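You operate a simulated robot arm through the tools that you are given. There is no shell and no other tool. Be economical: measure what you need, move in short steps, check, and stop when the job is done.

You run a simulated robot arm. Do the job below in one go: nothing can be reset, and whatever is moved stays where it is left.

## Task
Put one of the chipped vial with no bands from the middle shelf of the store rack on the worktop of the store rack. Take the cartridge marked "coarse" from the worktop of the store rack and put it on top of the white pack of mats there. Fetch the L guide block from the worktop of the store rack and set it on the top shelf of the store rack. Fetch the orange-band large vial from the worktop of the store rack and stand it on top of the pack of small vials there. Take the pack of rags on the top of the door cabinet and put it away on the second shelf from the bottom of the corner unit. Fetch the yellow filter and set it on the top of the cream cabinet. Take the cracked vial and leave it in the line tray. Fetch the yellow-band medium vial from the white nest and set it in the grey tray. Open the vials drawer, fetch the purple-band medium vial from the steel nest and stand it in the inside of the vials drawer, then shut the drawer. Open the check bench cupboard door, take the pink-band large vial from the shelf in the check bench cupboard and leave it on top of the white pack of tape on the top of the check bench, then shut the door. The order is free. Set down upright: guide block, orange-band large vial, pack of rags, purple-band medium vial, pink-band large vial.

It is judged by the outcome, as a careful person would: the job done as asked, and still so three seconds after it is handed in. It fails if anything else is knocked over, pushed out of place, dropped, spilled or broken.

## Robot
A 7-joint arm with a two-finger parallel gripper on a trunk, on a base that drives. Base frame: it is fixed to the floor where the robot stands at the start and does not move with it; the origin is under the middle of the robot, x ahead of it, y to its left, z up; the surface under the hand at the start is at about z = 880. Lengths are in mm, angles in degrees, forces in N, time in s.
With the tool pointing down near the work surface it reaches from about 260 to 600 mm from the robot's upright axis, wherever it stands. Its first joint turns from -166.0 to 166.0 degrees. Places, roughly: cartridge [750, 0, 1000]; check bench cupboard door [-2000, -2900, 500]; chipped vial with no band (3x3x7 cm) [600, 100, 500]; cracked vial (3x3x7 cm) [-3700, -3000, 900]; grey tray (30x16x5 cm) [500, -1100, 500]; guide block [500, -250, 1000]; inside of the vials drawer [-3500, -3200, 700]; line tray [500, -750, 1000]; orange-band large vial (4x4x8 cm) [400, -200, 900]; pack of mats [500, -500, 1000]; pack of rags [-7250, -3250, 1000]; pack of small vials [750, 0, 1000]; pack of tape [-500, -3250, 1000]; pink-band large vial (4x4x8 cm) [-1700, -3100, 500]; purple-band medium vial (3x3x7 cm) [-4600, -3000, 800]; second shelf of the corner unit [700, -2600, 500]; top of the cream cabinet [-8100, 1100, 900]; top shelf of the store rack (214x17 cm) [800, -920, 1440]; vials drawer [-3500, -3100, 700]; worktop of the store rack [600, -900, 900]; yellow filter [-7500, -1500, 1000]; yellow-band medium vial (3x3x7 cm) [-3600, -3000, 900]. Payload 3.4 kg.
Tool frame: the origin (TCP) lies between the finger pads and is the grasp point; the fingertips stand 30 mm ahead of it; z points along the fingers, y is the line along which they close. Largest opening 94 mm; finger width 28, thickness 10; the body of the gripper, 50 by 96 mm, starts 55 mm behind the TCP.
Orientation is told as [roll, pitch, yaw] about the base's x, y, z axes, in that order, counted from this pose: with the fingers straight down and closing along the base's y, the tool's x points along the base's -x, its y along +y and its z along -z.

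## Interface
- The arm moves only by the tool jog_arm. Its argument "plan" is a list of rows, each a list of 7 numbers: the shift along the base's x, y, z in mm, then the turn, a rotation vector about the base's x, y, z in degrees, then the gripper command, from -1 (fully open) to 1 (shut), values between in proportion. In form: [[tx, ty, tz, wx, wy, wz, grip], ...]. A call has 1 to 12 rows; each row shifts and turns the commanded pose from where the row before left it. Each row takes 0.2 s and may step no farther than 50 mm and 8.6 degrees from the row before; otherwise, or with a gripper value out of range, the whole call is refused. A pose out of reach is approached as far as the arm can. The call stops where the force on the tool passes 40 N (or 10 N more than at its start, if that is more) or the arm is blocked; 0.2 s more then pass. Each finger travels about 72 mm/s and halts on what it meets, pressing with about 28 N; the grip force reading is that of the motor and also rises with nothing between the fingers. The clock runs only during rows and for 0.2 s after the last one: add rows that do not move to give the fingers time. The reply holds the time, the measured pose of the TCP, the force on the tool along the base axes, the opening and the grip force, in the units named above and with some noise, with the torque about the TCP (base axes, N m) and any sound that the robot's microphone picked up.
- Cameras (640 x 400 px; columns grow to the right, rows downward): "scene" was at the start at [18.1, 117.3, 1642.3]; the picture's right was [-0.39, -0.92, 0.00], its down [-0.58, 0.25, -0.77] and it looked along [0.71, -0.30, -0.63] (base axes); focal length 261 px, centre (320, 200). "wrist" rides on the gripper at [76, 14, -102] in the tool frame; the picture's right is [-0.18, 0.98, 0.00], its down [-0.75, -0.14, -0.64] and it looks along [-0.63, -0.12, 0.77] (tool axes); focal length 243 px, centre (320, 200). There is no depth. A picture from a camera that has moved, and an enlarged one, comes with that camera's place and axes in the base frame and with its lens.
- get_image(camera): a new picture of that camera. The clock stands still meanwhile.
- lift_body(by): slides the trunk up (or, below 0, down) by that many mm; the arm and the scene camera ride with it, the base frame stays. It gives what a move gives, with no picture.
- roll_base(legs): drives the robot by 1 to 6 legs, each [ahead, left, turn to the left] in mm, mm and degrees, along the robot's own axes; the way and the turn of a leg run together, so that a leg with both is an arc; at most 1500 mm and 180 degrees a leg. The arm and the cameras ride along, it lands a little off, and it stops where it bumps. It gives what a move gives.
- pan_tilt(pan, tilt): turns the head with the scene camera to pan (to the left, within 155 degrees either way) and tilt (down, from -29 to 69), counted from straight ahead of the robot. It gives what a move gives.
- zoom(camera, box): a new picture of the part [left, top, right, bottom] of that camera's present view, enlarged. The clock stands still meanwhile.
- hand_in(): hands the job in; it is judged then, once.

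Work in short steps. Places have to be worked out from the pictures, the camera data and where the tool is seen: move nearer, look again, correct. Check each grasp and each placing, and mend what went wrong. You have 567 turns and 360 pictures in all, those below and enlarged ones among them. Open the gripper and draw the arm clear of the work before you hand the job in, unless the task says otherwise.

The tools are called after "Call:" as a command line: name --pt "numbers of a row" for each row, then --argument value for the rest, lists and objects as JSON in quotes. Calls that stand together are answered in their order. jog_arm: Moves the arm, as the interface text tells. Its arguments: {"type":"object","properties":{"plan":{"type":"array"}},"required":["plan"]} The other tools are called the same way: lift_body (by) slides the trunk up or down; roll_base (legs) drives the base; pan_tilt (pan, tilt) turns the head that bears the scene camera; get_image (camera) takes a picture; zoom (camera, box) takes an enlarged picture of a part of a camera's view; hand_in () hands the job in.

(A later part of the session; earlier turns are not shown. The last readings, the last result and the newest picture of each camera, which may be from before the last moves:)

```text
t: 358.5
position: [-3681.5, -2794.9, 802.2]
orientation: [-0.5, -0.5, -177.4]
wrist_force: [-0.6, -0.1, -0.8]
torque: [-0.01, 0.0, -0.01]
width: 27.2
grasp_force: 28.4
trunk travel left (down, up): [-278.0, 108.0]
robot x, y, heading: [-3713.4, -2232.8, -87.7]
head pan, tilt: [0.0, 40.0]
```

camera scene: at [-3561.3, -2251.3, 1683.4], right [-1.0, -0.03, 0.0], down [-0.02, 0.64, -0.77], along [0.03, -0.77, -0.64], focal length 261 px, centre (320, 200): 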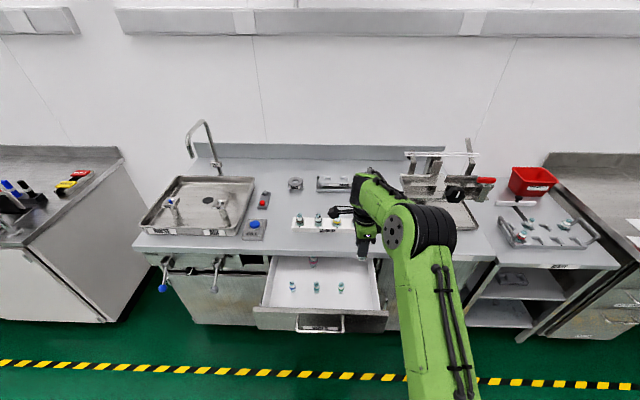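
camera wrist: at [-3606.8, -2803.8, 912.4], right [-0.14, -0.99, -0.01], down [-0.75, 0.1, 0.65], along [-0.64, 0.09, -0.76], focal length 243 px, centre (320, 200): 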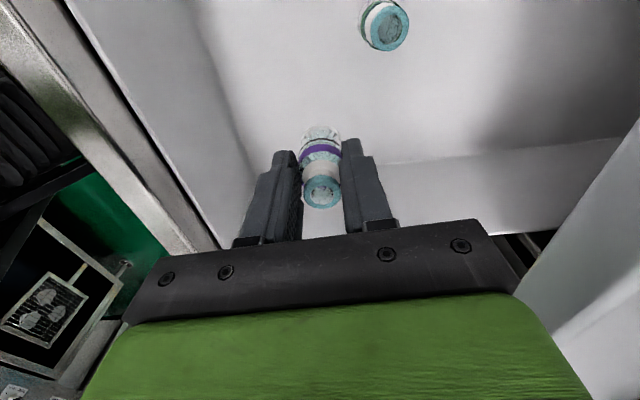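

Call:
jog_arm --pt "0 0 -3 0 0 0 1" --pt "0 0 -3 0 0 0 1" --pt "0 0 0 0 0 0 1"

Call:
zoom --camera "wrist" --box '[240, 90, 440, 220]'

```text
t: 359.3
position: [-3680.6, -2795.7, 795.0]
orientation: [-0.4, -0.5, -177.3]
wrist_force: [-0.6, 0.5, 0.0]
torque: [0.02, 0.0, 0.01]
width: 27.0
grasp_force: 27.9
trunk travel left (down, up): [-278.0, 108.0]
robot x, y, heading: [-3714.4, -2229.9, -88.1]
head pan, tilt: [0.0, 40.0]
```

```text
3.08 times, centred on (340, 155) of wrist
camera zoom: at [-3604.7, -2806.8, 897.4], right [-0.14, -0.99, -0.01], down [-0.75, 0.1, 0.65], along [-0.64, 0.1, -0.76], focal length 746 px, centre (258, 338)
```

zoom: 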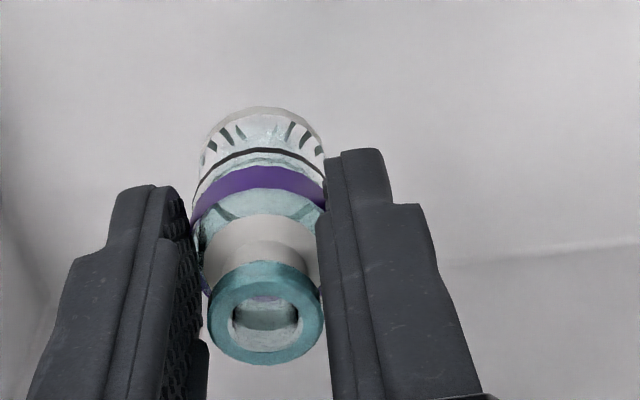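

Call:
jog_arm --pt "0 0 -3 0 0 0 1" --pt "0 0 -3 0 0 0 1" --pt "0 0 0 0 0 0 1"

Call:
jog_arm --pt "0 0 -3 0 0 0 1" --pt "0 0 -3 0 0 0 1" --pt "0 0 0 0 0 0 1"

Call:
jog_arm --pt "0 0 -3 0 0 0 1" --pt "0 0 -3 0 0 0 1" --pt "0 0 0 0 0 0 1"

```text
t: 360.1
position: [-3680.7, -2796.4, 790.4]
orientation: [-0.5, -0.5, -177.3]
wrist_force: [0.1, -0.1, 0.2]
torque: [0.02, -0.02, 0.01]
width: 27.2
grasp_force: 28.4
trunk travel left (down, up): [-278.0, 108.0]
robot x, y, heading: [-3715.5, -2226.8, -87.9]
head pan, tilt: [0.0, 40.0]
```

```text
t: 360.9
position: [-3681.2, -2795.0, 783.8]
orientation: [-0.5, -0.5, -177.4]
wrist_force: [-0.4, 0.4, 0.4]
torque: [0.02, 0.0, 0.0]
width: 27.1
grasp_force: 27.8
trunk travel left (down, up): [-278.0, 108.0]
robot x, y, heading: [-3714.5, -2229.4, -87.7]
head pan, tilt: [0.0, 40.0]
```

```text
t: 361.7
position: [-3679.7, -2795.3, 776.7]
orientation: [-0.4, -0.5, -177.3]
wrist_force: [0.7, 0.6, -0.3]
torque: [0.01, -0.02, -0.02]
width: 27.3
grasp_force: 28.1
trunk travel left (down, up): [-278.0, 108.0]
robot x, y, heading: [-3716.2, -2227.5, -87.7]
head pan, tilt: [0.0, 40.0]
```

Call:
jog_arm --pt "0 0 -3 0 0 0 1" --pt "0 0 -3 0 0 0 1" --pt "0 0 0 0 0 0 1"

Call:
jog_arm --pt "0 0 -3 0 0 0 1" --pt "0 0 -3 0 0 0 1" --pt "0 0 0 0 0 0 1"

Call:
get_image --camera "wrist"

```text
t: 362.5
position: [-3680.8, -2795.4, 772.3]
orientation: [-0.5, -0.5, -177.2]
wrist_force: [0.3, 0.1, -0.6]
torque: [-0.01, 0.02, 0.0]
width: 27.3
grasp_force: 27.7
trunk travel left (down, up): [-278.0, 108.0]
robot x, y, heading: [-3713.8, -2232.3, -88.1]
head pan, tilt: [0.0, 40.0]
```

```text
t: 363.3
position: [-3680.9, -2795.4, 767.3]
orientation: [-0.5, -0.5, -177.3]
wrist_force: [0.1, 0.3, 0.6]
torque: [0.0, 0.02, 0.01]
width: 27.1
grasp_force: 28.0
trunk travel left (down, up): [-278.0, 108.0]
robot x, y, heading: [-3713.4, -2228.8, -88.1]
head pan, tilt: [0.0, 40.0]
```

```text
162 pictures are left
camera wrist: at [-3604.0, -2806.6, 868.1], right [-0.14, -0.99, -0.01], down [-0.75, 0.1, 0.65], along [-0.64, 0.09, -0.76], focal length 243 px, centre (320, 200)
```

wrist: 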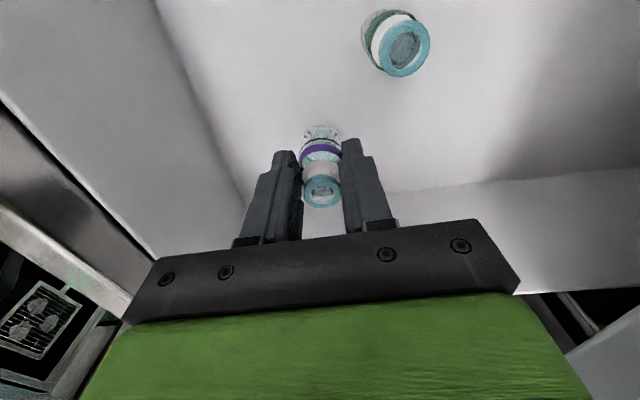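

Comparing views, the drawer floor is at ≈665, so about 40 mm remain. I lower 28 and then finely.

Call:
jog_arm --pt "0 0 -10 0 0 0 1" --pt "0 0 -10 0 0 0 1" --pt "0 0 -8 0 0 0 1" --pt "0 0 0 0 0 0 1"

Call:
jog_arm --pt "0 0 -3 0 0 0 1" --pt "0 0 -3 0 0 0 1" --pt "0 0 0 0 0 0 1"

Call:
jog_arm --pt "0 0 -3 0 0 0 1" --pt "0 0 0 0 0 0 1"

```text
t: 364.3
position: [-3682.4, -2788.7, 740.5]
orientation: [-0.4, -0.4, -177.4]
wrist_force: [-1.1, -1.5, 14.7]
torque: [-0.13, 0.12, 0.06]
width: 27.1
grasp_force: 28.0
out of reach, approached as far as the arm can: row 3
trunk travel left (down, up): [-278.0, 108.0]
robot x, y, heading: [-3713.1, -2228.4, -87.9]
head pan, tilt: [0.0, 40.0]
```

```text
t: 365.1
position: [-3681.4, -2786.4, 736.0]
orientation: [-0.1, -0.5, -177.4]
wrist_force: [-1.8, -0.9, 26.3]
torque: [-0.04, 0.23, 0.01]
width: 27.8
grasp_force: 28.0
trunk travel left (down, up): [-278.0, 108.0]
robot x, y, heading: [-3715.2, -2230.8, -87.8]
head pan, tilt: [0.0, 40.0]
```

```text
t: 365.7
position: [-3679.1, -2786.0, 737.0]
orientation: [-0.2, -0.5, -177.4]
wrist_force: [-1.0, -1.9, 27.8]
torque: [-0.07, 0.21, 0.0]
width: 28.2
grasp_force: 28.1
out of reach, approached as far as the arm can: row 1
trunk travel left (down, up): [-278.0, 108.0]
robot x, y, heading: [-3717.9, -2228.5, -87.7]
head pan, tilt: [0.0, 40.0]
```

Contact. I ease up and release.

Call:
jog_arm --pt "0 0 4 0 0 0 1" --pt "0 0 3 0 0 0 1" --pt "0 0 0 0 0 0 1"

Call:
get_image --camera "wrist"

```text
t: 366.5
position: [-3680.5, -2788.4, 742.1]
orientation: [-0.6, -0.5, -177.3]
wrist_force: [-0.2, 0.4, -0.1]
torque: [0.02, 0.0, 0.0]
width: 28.3
grasp_force: 28.3
trunk travel left (down, up): [-278.0, 108.0]
robot x, y, heading: [-3713.8, -2228.9, -87.9]
head pan, tilt: [0.0, 40.0]
```

```text
161 pictures are left
camera wrist: at [-3603.0, -2799.6, 843.1], right [-0.14, -0.99, -0.01], down [-0.75, 0.1, 0.65], along [-0.64, 0.1, -0.76], focal length 243 px, centre (320, 200)
```

wrist: 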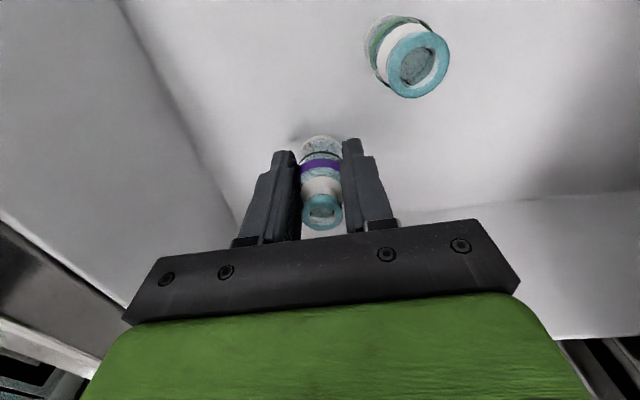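

The vial slid up in the grip; I lower 4 mm until a light touch, then release.

Call:
jog_arm --pt "0 0 -2 0 0 0 1" --pt "0 0 -1 0 0 0 1" --pt "0 0 0 0 0 0 1"

Call:
jog_arm --pt "0 0 -2 0 0 0 1" --pt "0 0 0 0 0 0 1"

```text
t: 367.3
position: [-3680.7, -2788.5, 738.3]
orientation: [-0.5, -0.6, -177.3]
wrist_force: [-0.3, -0.3, -0.9]
torque: [-0.04, 0.03, 0.0]
width: 28.1
grasp_force: 28.1
trunk travel left (down, up): [-278.0, 108.0]
robot x, y, heading: [-3713.3, -2230.2, -88.0]
head pan, tilt: [0.0, 40.0]
```

```text
t: 367.9
position: [-3680.6, -2788.5, 736.0]
orientation: [-0.3, -0.4, -177.2]
wrist_force: [1.6, -0.7, 4.5]
torque: [-0.02, -0.02, -0.02]
width: 27.8
grasp_force: 28.3
trunk travel left (down, up): [-278.0, 108.0]
robot x, y, heading: [-3713.8, -2226.6, -88.0]
head pan, tilt: [0.0, 40.0]
```

Light touch (4.5 N). Release and lift.

Call:
jog_arm --pt "0 0 0 0 0 0 0.35" --pt "0 0 0 0 0 0 0.1" --pt "0 0 0 0 0 0 -0.1" --pt "0 0 0 0 0 0 -0.2" --pt "0 0 20 0 0 0 -0.2" --pt "0 0 40 0 0 0 -0.2" --pt "0 0 45 0 0 0 -0.2" --pt "0 0 45 0 0 0 -0.2"

Call:
get_image --camera "wrist"

```text
t: 369.7
position: [-3679.5, -2789.1, 887.9]
orientation: [-0.5, -0.5, -177.3]
wrist_force: [0.1, -0.3, -0.4]
torque: [0.01, -0.02, 0.0]
width: 56.4
grasp_force: 0.1
trunk travel left (down, up): [-278.0, 108.0]
robot x, y, heading: [-3712.7, -2230.9, -87.8]
head pan, tilt: [0.0, 40.0]
```

```text
160 pictures are left
camera wrist: at [-3602.6, -2800.1, 989.5], right [-0.14, -0.99, -0.01], down [-0.75, 0.1, 0.65], along [-0.64, 0.09, -0.76], focal length 243 px, centre (320, 200)
```

wrist: 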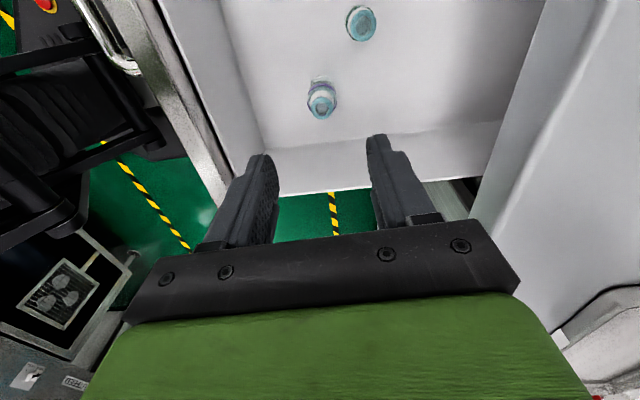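

Purple stands upright in the drawer. Now I go in front of the drawer to push it shut by its handle.

Call:
jog_arm --pt "0 0 45 0 0 0 0.5" --pt "0 0 45 0 0 0 1" --pt "25 40 0 0 0 0 1" --pt "25 40 0 0 0 0 1" --pt "25 40 0 0 0 0 1" --pt "25 40 0 0 0 0 1" --pt "25 40 0 0 0 0 1" --pt "10 30 0 0 0 0 1"

Call:
roll_base --legs '[[0, 0, -2]]'

Call:
lift_body --by -130

Call:
get_image --camera "scene"

```text
t: 371.5
position: [-3544.3, -2553.0, 979.6]
orientation: [-0.4, -0.5, -177.4]
wrist_force: [0.0, -0.1, -0.1]
torque: [0.0, -0.01, -0.03]
width: 0.1
grasp_force: 27.8
trunk travel left (down, up): [-278.0, 108.0]
robot x, y, heading: [-3715.4, -2228.1, -88.3]
head pan, tilt: [0.0, 40.0]
```

```text
t: 372.3
position: [-3555.5, -2560.3, 978.1]
orientation: [-0.5, -0.5, -179.3]
wrist_force: [0.1, 0.2, 0.3]
torque: [0.0, -0.02, 0.01]
width: 0.0
grasp_force: 28.6
trunk travel left (down, up): [-278.0, 108.0]
robot x, y, heading: [-3713.8, -2231.0, -90.1]
head pan, tilt: [0.0, 40.0]
```

```text
t: 373.9
position: [-3555.8, -2560.0, 849.5]
orientation: [-0.5, -0.5, -179.3]
wrist_force: [0.4, 0.5, -0.3]
torque: [0.03, 0.03, -0.01]
width: 0.0
grasp_force: 27.9
trunk travel left (down, up): [-148.0, 238.0]
robot x, y, heading: [-3714.2, -2233.0, -89.6]
head pan, tilt: [0.0, 40.0]
```

```text
159 pictures are left
camera scene: at [-3562.5, -2256.3, 1489.5], right [-1.0, 0.0, 0.0], down [0.0, 0.64, -0.77], along [0.0, -0.77, -0.64], focal length 261 px, centre (320, 200)
```

scene: 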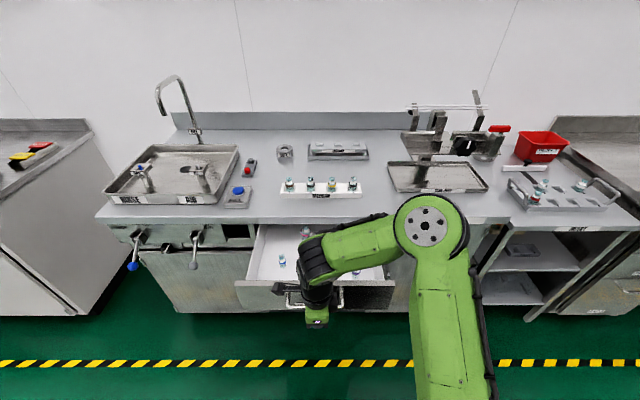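

I lower to handle height and push the drawer in gently with short legs.

Call:
jog_arm --pt "0 0 -35 0 0 0 1" --pt "0 0 -35 0 0 0 1" --pt "0 0 0 0 0 0 1"

Call:
roll_base --legs '[[50, 0, 0]]'

Call:
jog_arm --pt "0 -6 0 0 0 0 1" --pt "0 -6 0 0 0 0 1" --pt "0 -6 0 0 0 0 1" --pt "0 -8 0 0 0 0 1" --pt "0 -10 0 0 0 0 1" --pt "0 -12 0 0 0 0 1" --pt "0 -12 0 0 0 0 1" --pt "0 -12 0 0 0 0 1" --pt "0 -12 0 0 0 0 1" --pt "0 -12 0 0 0 0 1" --pt "0 -12 0 0 0 0 1" --pt "0 -12 0 0 0 0 1"

Call:
get_image --camera "scene"

```text
t: 374.7
position: [-3554.0, -2561.6, 777.0]
orientation: [-0.4, -0.5, -179.4]
wrist_force: [0.5, -0.2, -0.2]
torque: [0.0, -0.02, 0.01]
width: 0.1
grasp_force: 28.1
trunk travel left (down, up): [-148.0, 238.0]
robot x, y, heading: [-3710.8, -2232.0, -90.0]
head pan, tilt: [0.0, 40.0]
```

```text
t: 375.6
position: [-3553.8, -2613.2, 777.5]
orientation: [-0.5, -0.5, -179.4]
wrist_force: [0.2, -0.7, 0.7]
torque: [0.06, 0.01, -0.01]
width: 0.1
grasp_force: 28.0
trunk travel left (down, up): [-148.0, 238.0]
robot x, y, heading: [-3712.7, -2276.5, -90.2]
head pan, tilt: [0.0, 40.0]
```

```text
t: 378.2
position: [-3554.9, -2731.5, 776.5]
orientation: [-0.5, -0.5, -179.5]
wrist_force: [0.0, -0.7, -1.0]
torque: [0.03, -0.03, -0.03]
width: 0.0
grasp_force: 27.9
trunk travel left (down, up): [-148.0, 238.0]
robot x, y, heading: [-3714.6, -2279.2, -90.0]
head pan, tilt: [0.0, 40.0]
```

```text
158 pictures are left
camera scene: at [-3562.2, -2306.8, 1489.5], right [-1.0, 0.0, 0.0], down [0.0, 0.64, -0.77], along [0.0, -0.77, -0.64], focal length 261 px, centre (320, 200)
```

scene: 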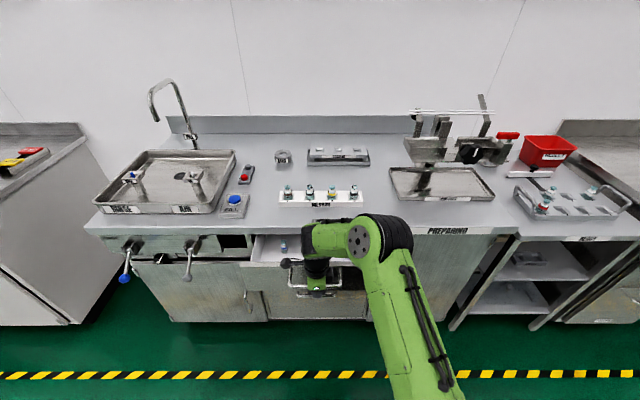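

It slides in. I continue to about y=-2815, then switch to a forward-pointing hand for the last part (bench edge clearance).

Call:
jog_arm --pt "0 -12 0 0 0 0 1" --pt "0 -12 0 0 0 0 1" --pt "0 -12 0 0 0 0 1" --pt "0 -12 0 0 0 0 1" --pt "0 -12 0 0 0 0 1" --pt "0 -10 0 0 0 0 1" --pt "0 -10 0 0 0 0 1"

Call:
jog_arm --pt "0 45 0 0 0 0 1" --pt "0 45 0 0 0 0 1" --pt "0 30 0 -8.5 0 0 1" --pt "0 0 0 -8.5 0 0 1" --pt "0 0 0 -8.5 0 0 1" --pt "0 0 0 -8.5 0 0 1" --pt "0 0 0 -8.5 0 0 1" --pt "0 0 0 -8.5 0 0 1" --pt "0 0 0 -8.5 0 0 1"

Call:
get_image --camera "scene"

Call:
get_image --camera "wrist"

```text
t: 379.8
position: [-3554.7, -2815.9, 778.1]
orientation: [-0.4, -0.6, -179.5]
wrist_force: [-0.2, -0.5, 0.2]
torque: [-0.01, -0.01, 0.01]
width: 0.2
grasp_force: 28.0
trunk travel left (down, up): [-148.0, 238.0]
robot x, y, heading: [-3713.9, -2280.0, -90.3]
head pan, tilt: [0.0, 40.0]
```

```text
t: 381.8
position: [-3547.1, -2711.0, 780.1]
orientation: [58.8, -0.7, 179.9]
wrist_force: [0.9, -0.5, 0.5]
torque: [0.0, 0.0, 0.01]
width: 0.0
grasp_force: 27.6
out of reach, approached as far as the arm can: row 9
trunk travel left (down, up): [-148.0, 238.0]
robot x, y, heading: [-3714.8, -2274.5, -90.2]
head pan, tilt: [0.0, 40.0]
```

```text
157 pictures are left
camera scene: at [-3563.8, -2308.6, 1489.6], right [-1.0, 0.0, 0.0], down [0.0, 0.64, -0.77], along [0.0, -0.77, -0.64], focal length 261 px, centre (320, 200)
```

scene: 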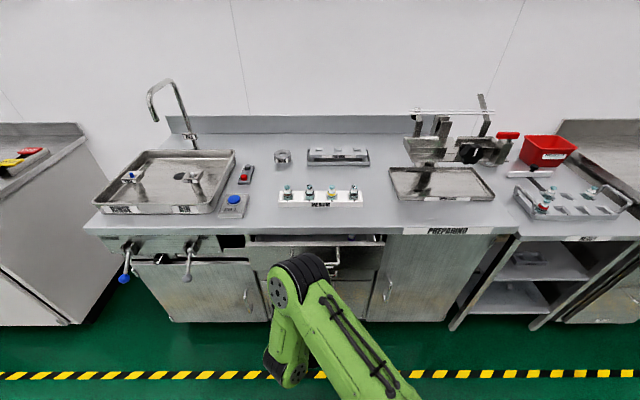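

```text
156 pictures are left
camera wrist: at [-3471.3, -2631.3, 845.2], right [-0.17, -0.51, 0.84], down [-0.75, 0.62, 0.22], along [-0.64, -0.59, -0.49], focal length 243 px, centre (320, 200)
```

wrist: 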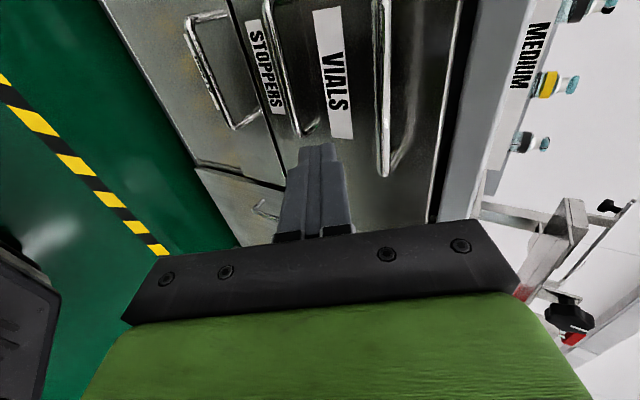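

Call:
roll_base --legs '[[80, 0, 0]]'

Call:
jog_arm --pt "0 -12 0 0 0 0 1" --pt "0 -12 0 0 0 0 1" --pt "0 -12 0 0 0 0 1" --pt "0 -12 0 0 0 0 1" --pt "0 -12 0 0 0 0 1" --pt "0 -10 0 0 0 0 1" --pt "0 -10 0 0 0 0 1" --pt "0 -6 0 0 0 0 1" --pt "0 -6 0 0 0 0 1" --pt "0 -6 0 0 0 0 1" --pt "0 -6 0 0 0 0 1"

Call:
get_image --camera "wrist"

```text
t: 382.9
position: [-3547.1, -2790.8, 779.3]
orientation: [58.8, -1.0, 179.9]
wrist_force: [0.3, -0.4, 0.1]
torque: [-0.02, -0.05, 0.0]
width: 0.0
grasp_force: 27.9
trunk travel left (down, up): [-148.0, 238.0]
robot x, y, heading: [-3713.1, -2359.2, -90.1]
head pan, tilt: [0.0, 40.0]
```

```text
t: 384.3
position: [-3546.2, -2852.8, 779.2]
orientation: [58.3, -1.0, -179.7]
wrist_force: [-5.7, 27.9, 19.9]
torque: [-0.41, -0.01, 0.09]
width: 0.0
grasp_force: 27.8
trunk travel left (down, up): [-148.0, 238.0]
robot x, y, heading: [-3712.0, -2359.2, -89.8]
head pan, tilt: [0.0, 40.0]
stopped in row 7: the force on the tool passed its limit at 50 N (the readings are from after the stop); the commanded pose is now the measured one
```

```text
155 pictures are left
camera wrist: at [-3469.9, -2773.8, 845.0], right [-0.17, -0.52, 0.84], down [-0.75, 0.62, 0.23], along [-0.64, -0.59, -0.49], focal length 243 px, centre (320, 200)
```

wrist: 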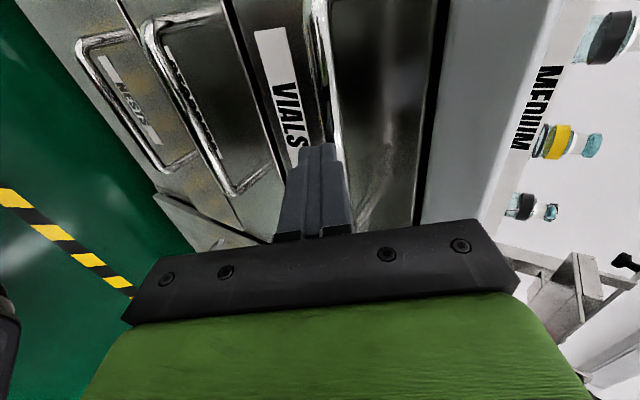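

Firm stop: the drawer seems shut. I back away and verify.

Call:
jog_arm --pt "0 40 0 0 0 0 1" --pt "0 40 0 0 0 0 1"

Call:
roll_base --legs '[[-150, 0, 0]]'

Call:
pan_tilt --pan 10 --tilt 40

Call:
zoom --camera "scene" --box '[250, 180, 470, 320]'

```text
t: 384.9
position: [-3545.2, -2785.7, 776.8]
orientation: [57.7, -1.0, -179.8]
wrist_force: [-0.8, -0.5, -0.4]
torque: [0.03, 0.0, 0.01]
width: 0.0
grasp_force: 28.0
out of reach, approached as far as the arm can: row 2
trunk travel left (down, up): [-148.0, 238.0]
robot x, y, heading: [-3713.8, -2357.8, -90.3]
head pan, tilt: [0.0, 40.0]
```

```text
t: 386.3
position: [-3545.2, -2636.1, 777.2]
orientation: [58.0, -1.0, -180.0]
wrist_force: [-0.7, -0.2, -0.1]
torque: [-0.01, 0.0, 0.0]
width: 0.0
grasp_force: 28.1
trunk travel left (down, up): [-148.0, 238.0]
robot x, y, heading: [-3715.6, -2212.1, -90.0]
head pan, tilt: [0.0, 40.0]
```

```text
t: 387.0
position: [-3545.6, -2636.6, 776.3]
orientation: [58.0, -1.0, -179.9]
wrist_force: [-0.2, 0.4, 0.0]
torque: [0.02, 0.02, 0.0]
width: 0.1
grasp_force: 27.6
trunk travel left (down, up): [-148.0, 238.0]
robot x, y, heading: [-3712.8, -2213.7, -89.9]
head pan, tilt: [10.0, 40.0]
```

```text
2.86 times, centred on (360, 250) of scene
camera zoom: at [-3547.8, -2236.5, 1489.6], right [-0.99, -0.17, 0.0], down [-0.11, 0.63, -0.77], along [0.13, -0.75, -0.64], focal length 745 px, centre (206, 57)
```

zoom: 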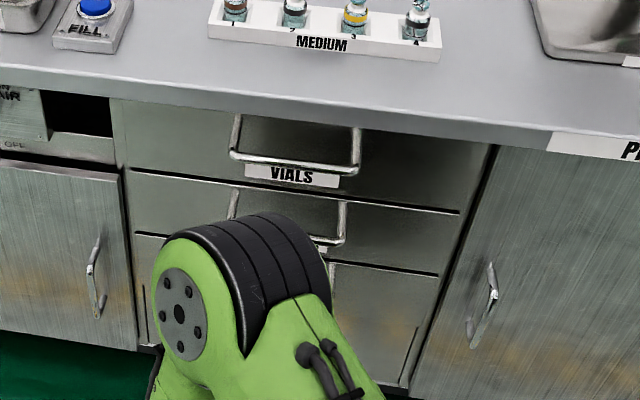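

The drawer is shut. Now I drive west along the aisle toward the filter and rags.

Call:
roll_base --legs '[[0, -1400, 0], [0, -800, 0]]'

Call:
pan_tilt --pan -90 --tilt 20

Call:
get_image --camera "scene"

Call:
pan_tilt --pan -40 --tilt 30

Call:
get_image --camera "scene"

```text
t: 397.9
position: [-5756.3, -2628.5, 776.8]
orientation: [57.9, -1.1, 179.8]
wrist_force: [-0.5, -0.3, -0.4]
torque: [-0.01, 0.01, -0.03]
width: 0.0
grasp_force: 28.2
trunk travel left (down, up): [-148.0, 238.0]
robot x, y, heading: [-5920.5, -2206.3, -90.3]
head pan, tilt: [10.0, 40.0]
```

```text
t: 399.7
position: [-5757.1, -2628.6, 777.1]
orientation: [57.8, -1.0, 179.8]
wrist_force: [-0.2, -0.2, -0.7]
torque: [0.03, 0.05, -0.01]
width: 0.0
grasp_force: 27.9
trunk travel left (down, up): [-148.0, 238.0]
robot x, y, heading: [-5920.6, -2202.8, -90.3]
head pan, tilt: [-90.0, 20.0]
```

```text
153 pictures are left
camera scene: at [-5865.2, -2145.0, 1521.0], right [0.0, 1.0, 0.0], down [0.34, 0.0, -0.94], along [-0.94, 0.0, -0.34], focal length 261 px, centre (320, 200)
```

scene: 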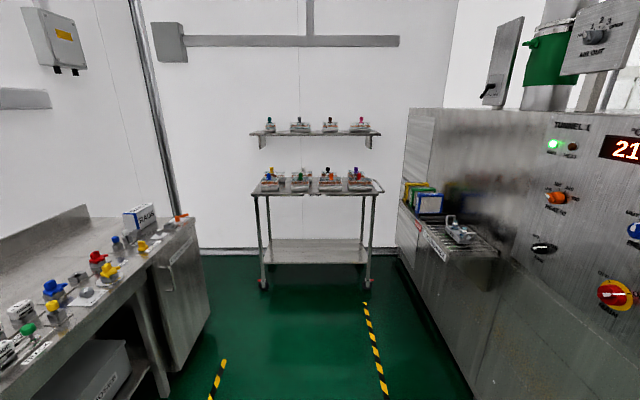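

```text
t: 400.9
position: [-5754.9, -2629.1, 776.9]
orientation: [57.9, -1.0, 179.8]
wrist_force: [0.5, 0.0, 0.0]
torque: [0.0, 0.02, 0.01]
width: 0.3
grasp_force: 28.1
trunk travel left (down, up): [-148.0, 238.0]
robot x, y, heading: [-5926.9, -2201.1, -90.2]
head pan, tilt: [-40.0, 30.0]
```

```text
152 pictures are left
camera scene: at [-5830.7, -2214.3, 1504.9], right [-0.76, 0.65, 0.0], down [0.32, 0.38, -0.87], along [-0.56, -0.66, -0.5], focal length 261 px, centre (320, 200)
```

scene: 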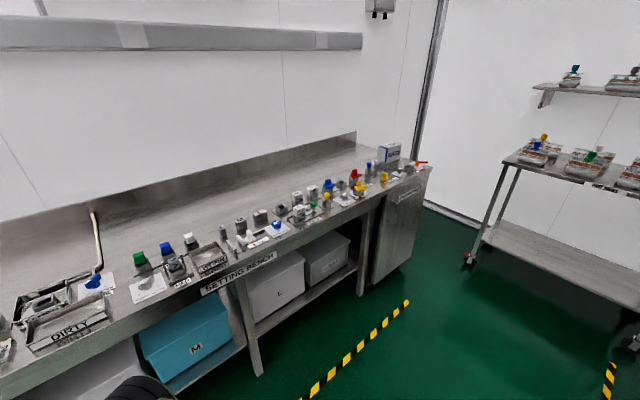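

Call:
pan_tilt --pan -100 --tilt 20

Call:
zoom --camera "scene" --box '[320, 140, 480, 300]'

Call:
pan_tilt --pan -145 --tilt 10

Call:
get_image --camera "scene"

```text
t: 402.2
position: [-5756.6, -2628.6, 777.0]
orientation: [57.8, -0.9, 179.7]
wrist_force: [1.2, -0.6, -0.1]
torque: [0.01, 0.01, 0.01]
width: 0.2
grasp_force: 27.7
trunk travel left (down, up): [-148.0, 238.0]
robot x, y, heading: [-5923.5, -2201.8, -90.3]
head pan, tilt: [-100.0, 20.0]
```

```text
2.50 times, centred on (400, 220) of scene
camera zoom: at [-5863.7, -2128.8, 1521.0], right [0.18, 0.98, 0.0], down [0.34, -0.06, -0.94], along [-0.92, 0.17, -0.34], focal length 652 px, centre (120, 150)
```

zoom: 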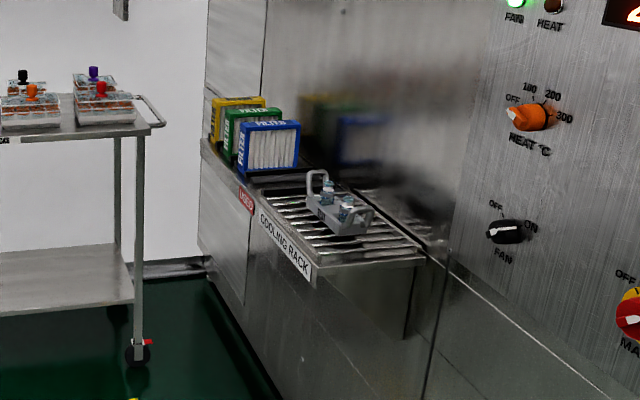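

```text
t: 403.3
position: [-5756.0, -2628.4, 776.4]
orientation: [57.8, -1.1, 179.8]
wrist_force: [-0.8, -0.4, 0.9]
torque: [-0.03, 0.02, 0.0]
width: 0.5
grasp_force: 28.2
trunk travel left (down, up): [-148.0, 238.0]
robot x, y, heading: [-5927.6, -2201.4, -90.3]
head pan, tilt: [-145.0, 10.0]
```

```text
150 pictures are left
camera scene: at [-5825.1, -2069.0, 1537.3], right [0.82, 0.57, 0.0], down [0.1, -0.14, -0.98], along [-0.56, 0.81, -0.17], focal length 261 px, centre (320, 200)
```

scene: 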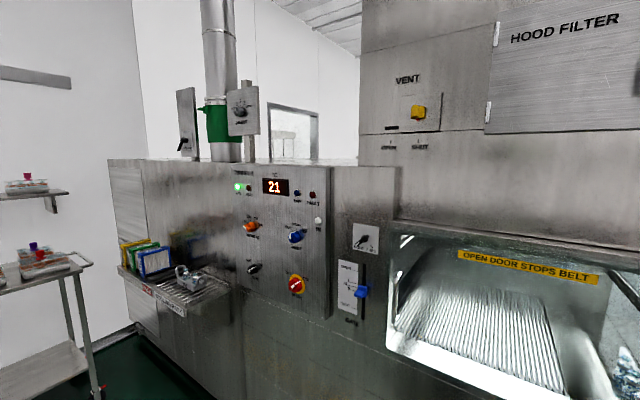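

Yellow filter stands in the rack by the machine's west end. I drive nearer and turn to face north.

Call:
roll_base --legs '[[0, -1250, 0], [0, 0, 180]]'

Call:
lift_body --by 200

Call:
pan_tilt --pan 0 --tilt 30

Call:
get_image --camera "scene"

Call:
pan_tilt --pan 45 --tilt 30

Call:
get_image --camera "scene"

```text
t: 416.9
position: [-7348.7, -1787.1, 776.5]
orientation: [57.8, -1.0, -0.2]
wrist_force: [-0.1, 0.4, -0.2]
torque: [0.0, 0.03, 0.02]
width: 0.1
grasp_force: 28.4
trunk travel left (down, up): [-148.0, 238.0]
robot x, y, heading: [-7182.5, -2213.1, 89.9]
head pan, tilt: [-145.0, 10.0]
```

```text
t: 419.1
position: [-7348.7, -1788.6, 977.7]
orientation: [57.9, -1.1, -0.1]
wrist_force: [-0.5, -0.4, 1.0]
torque: [-0.03, 0.04, -0.01]
width: 0.0
grasp_force: 28.2
trunk travel left (down, up): [-348.0, 38.0]
robot x, y, heading: [-7180.4, -2213.8, 90.0]
head pan, tilt: [-145.0, 10.0]
```

```text
t: 421.4
position: [-7348.2, -1787.0, 976.4]
orientation: [58.0, -1.0, -0.1]
wrist_force: [-0.5, 0.5, 0.4]
torque: [0.02, -0.01, 0.01]
width: 0.0
grasp_force: 27.7
trunk travel left (down, up): [-348.0, 38.0]
robot x, y, heading: [-7184.8, -2212.8, 89.7]
head pan, tilt: [0.0, 30.0]
```

```text
149 pictures are left
camera scene: at [-7333.3, -2182.9, 1704.8], right [1.0, 0.0, 0.0], down [0.0, -0.5, -0.87], along [0.0, 0.87, -0.5], focal length 261 px, centre (320, 200)
```

scene: 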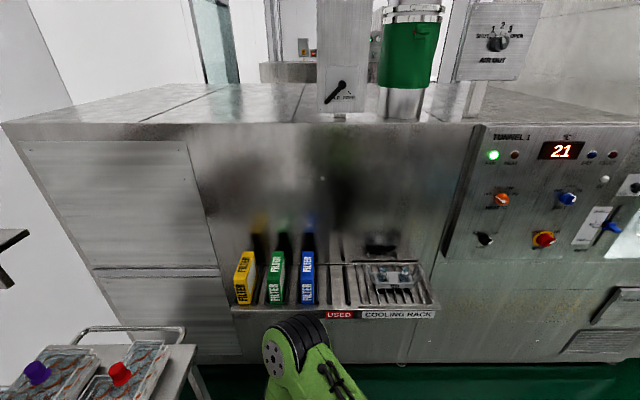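

```text
t: 422.5
position: [-7348.5, -1787.4, 976.6]
orientation: [57.9, -1.0, -0.2]
wrist_force: [0.6, 0.4, -0.4]
torque: [0.01, 0.01, -0.02]
width: 0.2
grasp_force: 28.0
trunk travel left (down, up): [-348.0, 38.0]
robot x, y, heading: [-7177.8, -2210.9, 89.7]
head pan, tilt: [45.0, 30.0]
```

```text
148 pictures are left
camera scene: at [-7397.4, -2209.0, 1704.8], right [0.71, 0.7, 0.0], down [0.35, -0.36, -0.87], along [-0.61, 0.62, -0.5], focal length 261 px, centre (320, 200)
```

scene: 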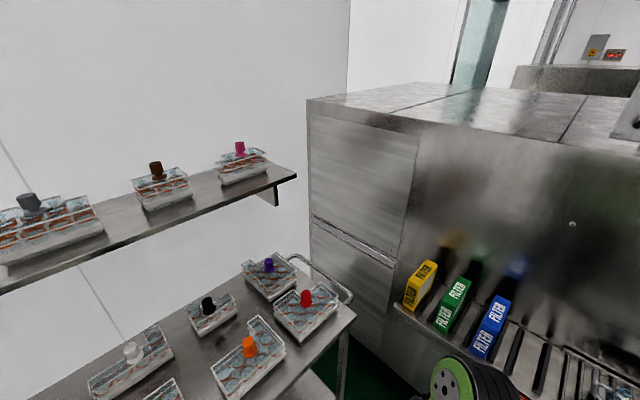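

The cream cabinet is only reachable from the north side, but the filter is right here. I roll the hand back so the fingers close horizontally and level it.

Call:
jog_arm --pt "0 0 0 0 7.2 -4.5 0" --pt "0 0 0 0 7.2 -4.5 -1" --pt "0 0 0 0 7.2 -4.5 -1" --pt "0 0 0 0 7.2 -4.5 -1" --pt "0 0 0 0 7.2 -4.5 -1" --pt "0 0 0 0 7.2 -4.5 -1" --pt "0 0 0 0 7.2 -4.5 -1" --pt "0 0 0 0 7.2 -4.5 -1" --pt "0 0 0 0 7.2 -4.5 -1" --pt "0 0 0 0 7.2 -4.5 -1" --pt "0 0 0 0 4.2 -2.65 -1"

Call:
jog_arm --pt "0 0 20 7 0 0 -1" --pt "0 0 20 7 0 0 -1" --pt "0 0 20 6 0 0 -1" --pt "0 0 0 0 0 0 -1"

Call:
get_image --camera "wrist"

Call:
pan_tilt --pan 15 --tilt 30

Call:
zoom --camera "scene" --box '[200, 200, 440, 360]'

```text
t: 424.9
position: [-7360.4, -1680.5, 966.8]
orientation: [1.1, 57.4, -88.5]
wrist_force: [0.1, 0.4, -0.7]
torque: [-0.01, 0.0, 0.01]
width: 93.8
grasp_force: 0.1
out of reach, approached as far as the arm can: row 1, 2, 3, 4, 5, 6, 7, 8, 9, 10
trunk travel left (down, up): [-348.0, 38.0]
robot x, y, heading: [-7182.4, -2209.3, 89.5]
head pan, tilt: [45.0, 30.0]
```

```text
t: 425.9
position: [-7362.0, -1673.7, 1023.4]
orientation: [4.1, 77.4, -85.8]
wrist_force: [-0.7, 0.6, -1.3]
torque: [-0.03, 0.01, -0.05]
width: 94.0
grasp_force: 0.0
out of reach, approached as far as the arm can: row 1
trunk travel left (down, up): [-348.0, 38.0]
robot x, y, heading: [-7182.1, -2215.1, 90.0]
head pan, tilt: [45.0, 30.0]
```

```text
147 pictures are left
camera wrist: at [-7349.6, -1758.1, 1119.8], right [0.99, -0.04, -0.16], down [-0.13, -0.79, -0.6], along [-0.11, 0.61, -0.78], focal length 243 px, centre (320, 200)
```

wrist: 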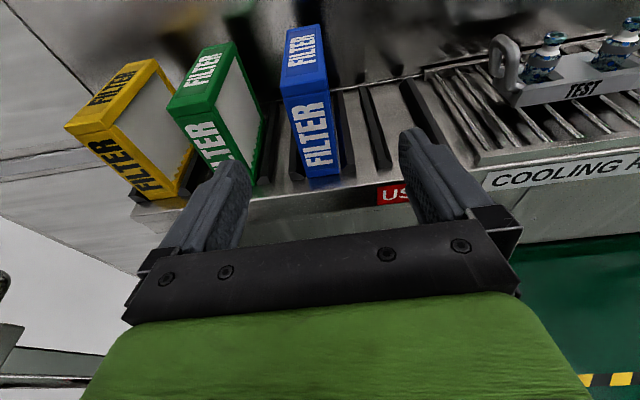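

```text
t: 426.8
position: [-7362.8, -1674.7, 1023.2]
orientation: [4.1, 77.3, -85.6]
wrist_force: [1.0, 0.1, -0.3]
torque: [-0.01, 0.01, -0.02]
width: 93.9
grasp_force: 0.0
trunk travel left (down, up): [-348.0, 38.0]
robot x, y, heading: [-7180.1, -2213.1, 89.9]
head pan, tilt: [15.0, 30.0]
```

```text
2.50 times, centred on (320, 280) of scene
camera zoom: at [-7356.8, -2185.8, 1704.8], right [0.97, 0.26, 0.0], down [0.13, -0.48, -0.87], along [-0.22, 0.84, -0.5], focal length 652 px, centre (320, 0)
```

zoom: 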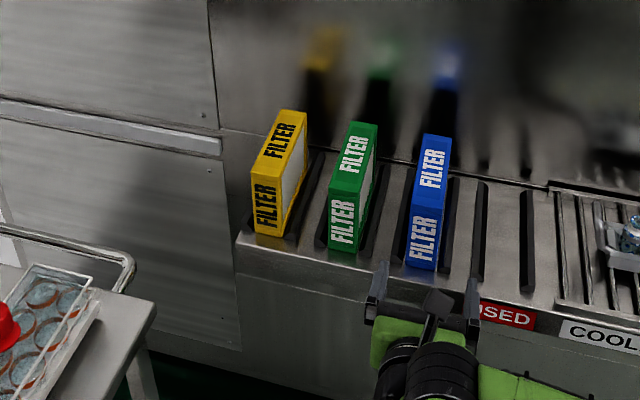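

Yellow filter: front face at (-7603,-1543), z 893–1021, ~42 mm thick. I shift west and approach it with open fingers at mid height.

Call:
roll_base --legs '[[0, 190, 0]]'

Call:
jog_arm --pt "-25 0 -35 0 0 0 -1" --pt "-25 0 -30 0 0 -2.5 -1" --pt "0 0 0 0 0 0 -1"

Call:
get_image --camera "wrist"

```text
t: 428.4
position: [-7561.2, -1672.3, 1022.2]
orientation: [4.3, 77.3, -85.7]
wrist_force: [-0.9, 0.8, -0.1]
torque: [0.03, 0.01, -0.03]
width: 94.3
grasp_force: 0.1
trunk travel left (down, up): [-348.0, 38.0]
robot x, y, heading: [-7379.8, -2211.9, 89.4]
head pan, tilt: [15.0, 30.0]
```

```text
t: 429.2
position: [-7611.8, -1676.1, 957.3]
orientation: [4.4, 77.4, -88.2]
wrist_force: [-0.6, -1.0, 0.3]
torque: [0.02, 0.0, -0.03]
width: 94.1
grasp_force: 0.1
trunk travel left (down, up): [-348.0, 38.0]
robot x, y, heading: [-7380.7, -2210.2, 89.6]
head pan, tilt: [15.0, 30.0]
```

```text
145 pictures are left
camera wrist: at [-7602.3, -1760.9, 1054.6], right [0.98, -0.08, -0.16], down [-0.16, -0.78, -0.6], along [-0.08, 0.61, -0.79], focal length 243 px, centre (320, 200)
```

wrist: 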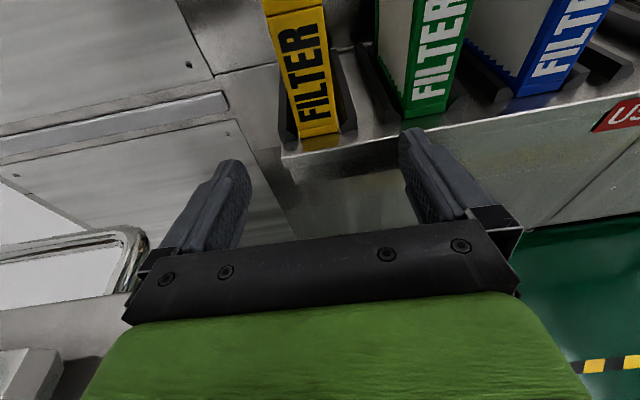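

Aligned at x≈-7612. I advance with the fingers straddling the filter and close.

Call:
jog_arm --pt "0 40 0 0 0 0 -1" --pt "0 40 0 0 0 0 -1" --pt "0 40 0 0 0 0 -1" --pt "0 26 0 0 0 0 -1" --pt "0 0 0 0 0 0 -1"

Call:
get_image --camera "wrist"

```text
t: 430.4
position: [-7611.7, -1526.8, 957.3]
orientation: [4.0, 77.3, -88.4]
wrist_force: [0.0, -0.2, 0.5]
torque: [0.01, 0.01, 0.03]
width: 94.0
grasp_force: 0.1
trunk travel left (down, up): [-348.0, 38.0]
robot x, y, heading: [-7380.2, -2211.1, 89.6]
head pan, tilt: [15.0, 30.0]
```

```text
144 pictures are left
camera wrist: at [-7602.3, -1611.0, 1054.4], right [0.98, -0.08, -0.16], down [-0.16, -0.79, -0.6], along [-0.08, 0.61, -0.79], focal length 243 px, centre (320, 200)
```

wrist: 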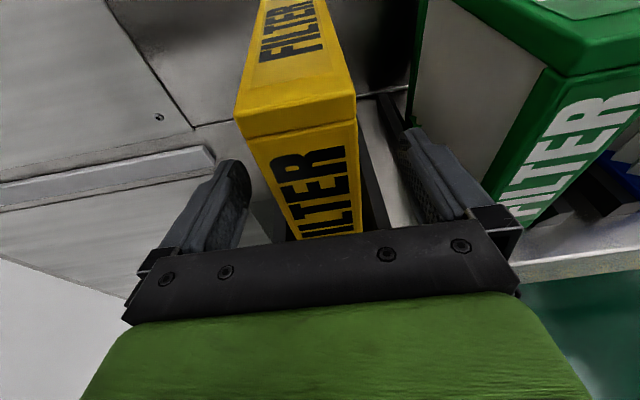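

Call:
jog_arm --pt "3 8 0 0 0 0 -0.6" --pt "0 0 0 0 0 0 -0.2" --pt "0 0 0 0 0 0 0.2" --pt "0 0 0 0 0 0 1" --pt "0 0 0 0 0 0 1" --pt "0 0 0 0 0 0 1"

Call:
get_image --camera "wrist"

```text
t: 431.8
position: [-7609.6, -1519.3, 957.9]
orientation: [3.9, 77.3, -88.3]
wrist_force: [-5.1, 1.8, 1.7]
torque: [0.05, 0.26, 0.04]
width: 50.2
grasp_force: 27.7
trunk travel left (down, up): [-348.0, 38.0]
robot x, y, heading: [-7377.9, -2207.3, 89.6]
head pan, tilt: [15.0, 30.0]
```

```text
143 pictures are left
camera wrist: at [-7600.3, -1602.9, 1055.0], right [0.98, -0.08, -0.16], down [-0.16, -0.79, -0.6], along [-0.08, 0.61, -0.79], focal length 243 px, centre (320, 200)
```

wrist: 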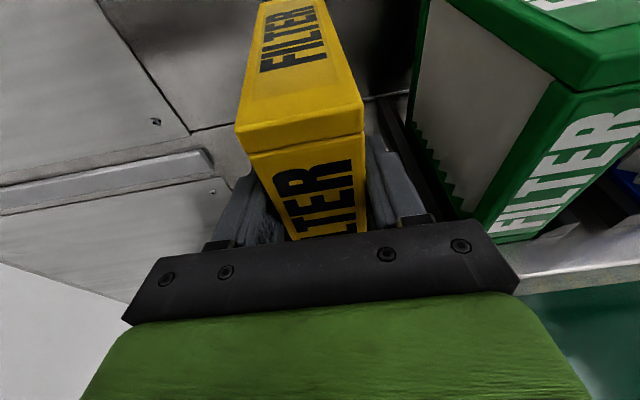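

Gripped (50 mm). I lift it clear of the slot and back out.

Call:
jog_arm --pt "0 0 15 0 0 0 1" --pt "0 0 25 0 0 0 1" --pt "0 0 30 0 0 0 1" --pt "0 0 0 0 0 0 1"

Call:
roll_base --legs '[[-100, 0, 0]]'

Call:
get_image --camera "scene"

```text
t: 432.8
position: [-7608.3, -1515.3, 1027.5]
orientation: [4.2, 77.3, -88.2]
wrist_force: [-0.4, -0.2, -3.1]
torque: [-0.16, -0.02, 0.0]
width: 49.3
grasp_force: 28.2
trunk travel left (down, up): [-348.0, 38.0]
robot x, y, heading: [-7380.3, -2214.6, 89.5]
head pan, tilt: [15.0, 30.0]
```

```text
t: 434.0
position: [-7609.9, -1620.6, 1027.5]
orientation: [4.1, 77.4, -88.3]
wrist_force: [0.1, -0.3, -1.7]
torque: [-0.14, 0.0, 0.02]
width: 49.5
grasp_force: 27.8
trunk travel left (down, up): [-348.0, 38.0]
robot x, y, heading: [-7380.4, -2314.7, 89.6]
head pan, tilt: [15.0, 30.0]
```

```text
142 pictures are left
camera scene: at [-7557.1, -2287.2, 1704.8], right [0.97, 0.25, 0.0], down [0.13, -0.48, -0.87], along [-0.22, 0.84, -0.5], focal length 261 px, centre (320, 200)
```

scene: 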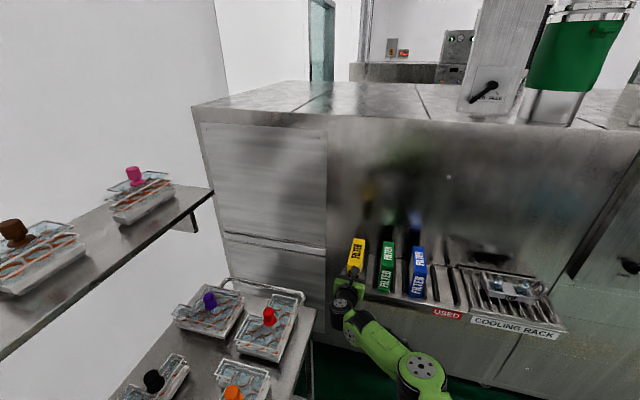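

I bring the arm in toward the body before driving.

Call:
jog_arm --pt "30 -35 0 0 0 0 1" --pt "30 -35 0 0 0 0 1" --pt "30 -35 0 0 0 0 1" --pt "30 -35 0 0 0 0 1" --pt "30 -35 0 0 0 0 1" --pt "30 -30 0 0 0 0 1"

Call:
roll_base --legs '[[0, 0, -90]]'

Call:
pan_tilt --pan 0 --tilt 20

Call:
get_image --camera "scene"

```text
t: 435.4
position: [-7431.8, -1825.7, 1026.3]
orientation: [4.2, 77.4, -88.4]
wrist_force: [1.2, -0.2, -2.1]
torque: [-0.12, 0.0, 0.0]
width: 49.8
grasp_force: 27.9
trunk travel left (down, up): [-348.0, 38.0]
robot x, y, heading: [-7382.0, -2314.2, 89.7]
head pan, tilt: [15.0, 30.0]
```

```text
t: 439.6
position: [-6891.8, -2255.9, 1026.1]
orientation: [4.1, 77.4, -177.6]
wrist_force: [-0.2, 0.1, -2.7]
torque: [0.02, 0.12, 0.02]
width: 49.1
grasp_force: 27.9
trunk travel left (down, up): [-348.0, 38.0]
robot x, y, heading: [-7382.9, -2313.4, 0.2]
head pan, tilt: [15.0, 30.0]
```

```text
t: 440.4
position: [-6892.4, -2254.6, 1025.9]
orientation: [4.1, 77.2, -177.6]
wrist_force: [0.2, 0.1, -2.4]
torque: [0.01, 0.12, 0.0]
width: 49.2
grasp_force: 28.0
trunk travel left (down, up): [-348.0, 38.0]
robot x, y, heading: [-7380.1, -2316.7, 0.6]
head pan, tilt: [0.0, 20.0]
```

```text
141 pictures are left
camera scene: at [-7349.2, -2162.6, 1720.8], right [0.01, -1.0, 0.0], down [-0.34, 0.0, -0.94], along [0.94, 0.01, -0.34], focal length 261 px, centre (320, 200)
```

scene: 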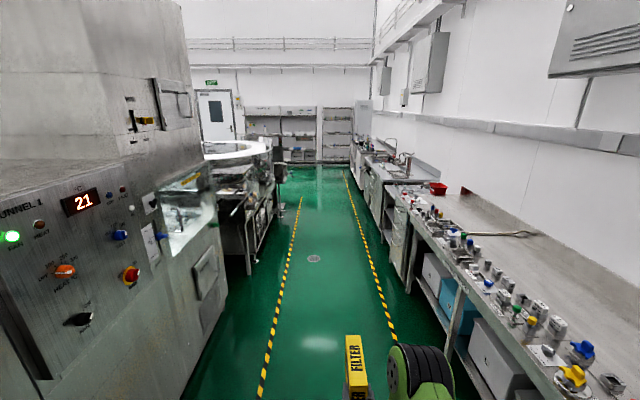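

The aisle is clear. I drive east to about x=-1950 and look for the way to the north side.

Call:
roll_base --legs '[[1500, 0, -0.6], [1500, 0, 0], [1500, 0, 0], [950, 0, 0]]'

Call:
pan_tilt --pan 90 --tilt 20

Call:
get_image --camera "scene"

Call:
pan_tilt --pan 130 --tilt 20

Call:
get_image --camera "scene"

```text
t: 465.9
position: [-1555.8, -2277.1, 1026.6]
orientation: [4.1, 77.3, -178.0]
wrist_force: [-0.7, -0.1, -1.2]
torque: [-0.01, 0.11, 0.01]
width: 48.9
grasp_force: 28.7
trunk travel left (down, up): [-348.0, 38.0]
robot x, y, heading: [-2045.1, -2332.7, -0.1]
head pan, tilt: [0.0, 20.0]
```

```text
t: 467.6
position: [-1555.0, -2276.8, 1025.9]
orientation: [4.2, 77.3, -178.0]
wrist_force: [-0.7, 0.1, -2.1]
torque: [0.01, 0.13, -0.03]
width: 49.1
grasp_force: 28.5
trunk travel left (down, up): [-348.0, 38.0]
robot x, y, heading: [-2047.5, -2334.2, -0.4]
head pan, tilt: [90.0, 20.0]
```

```text
140 pictures are left
camera scene: at [-2104.8, -2089.8, 1720.9], right [1.0, 0.0, 0.0], down [0.0, -0.34, -0.94], along [0.0, 0.94, -0.34], focal length 261 px, centre (320, 200)
```

scene: 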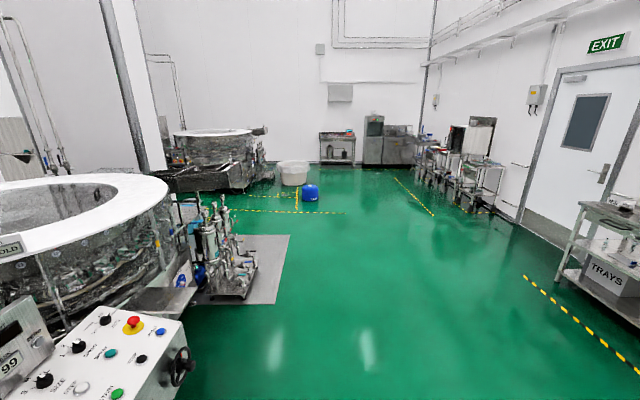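

```text
t: 468.6
position: [-1555.5, -2277.3, 1026.6]
orientation: [4.0, 77.3, -177.9]
wrist_force: [-0.7, 0.9, -2.5]
torque: [0.02, 0.14, 0.04]
width: 49.2
grasp_force: 28.4
trunk travel left (down, up): [-348.0, 38.0]
robot x, y, heading: [-2042.4, -2334.2, 0.0]
head pan, tilt: [130.0, 20.0]
```

```text
139 pictures are left
camera scene: at [-2164.7, -2111.5, 1720.9], right [0.77, 0.64, 0.0], down [0.22, -0.26, -0.94], along [-0.6, 0.72, -0.34], focal length 261 px, centre (320, 200)
```

scene: 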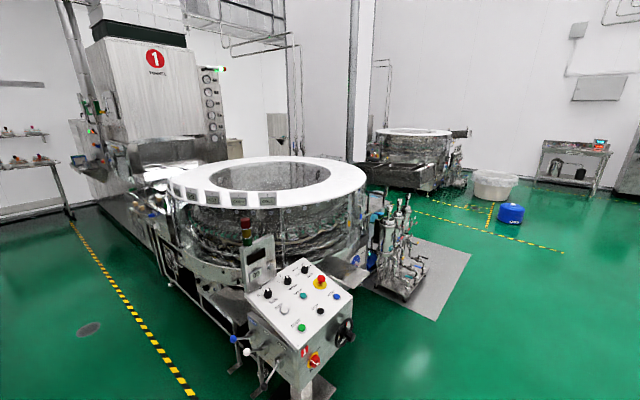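

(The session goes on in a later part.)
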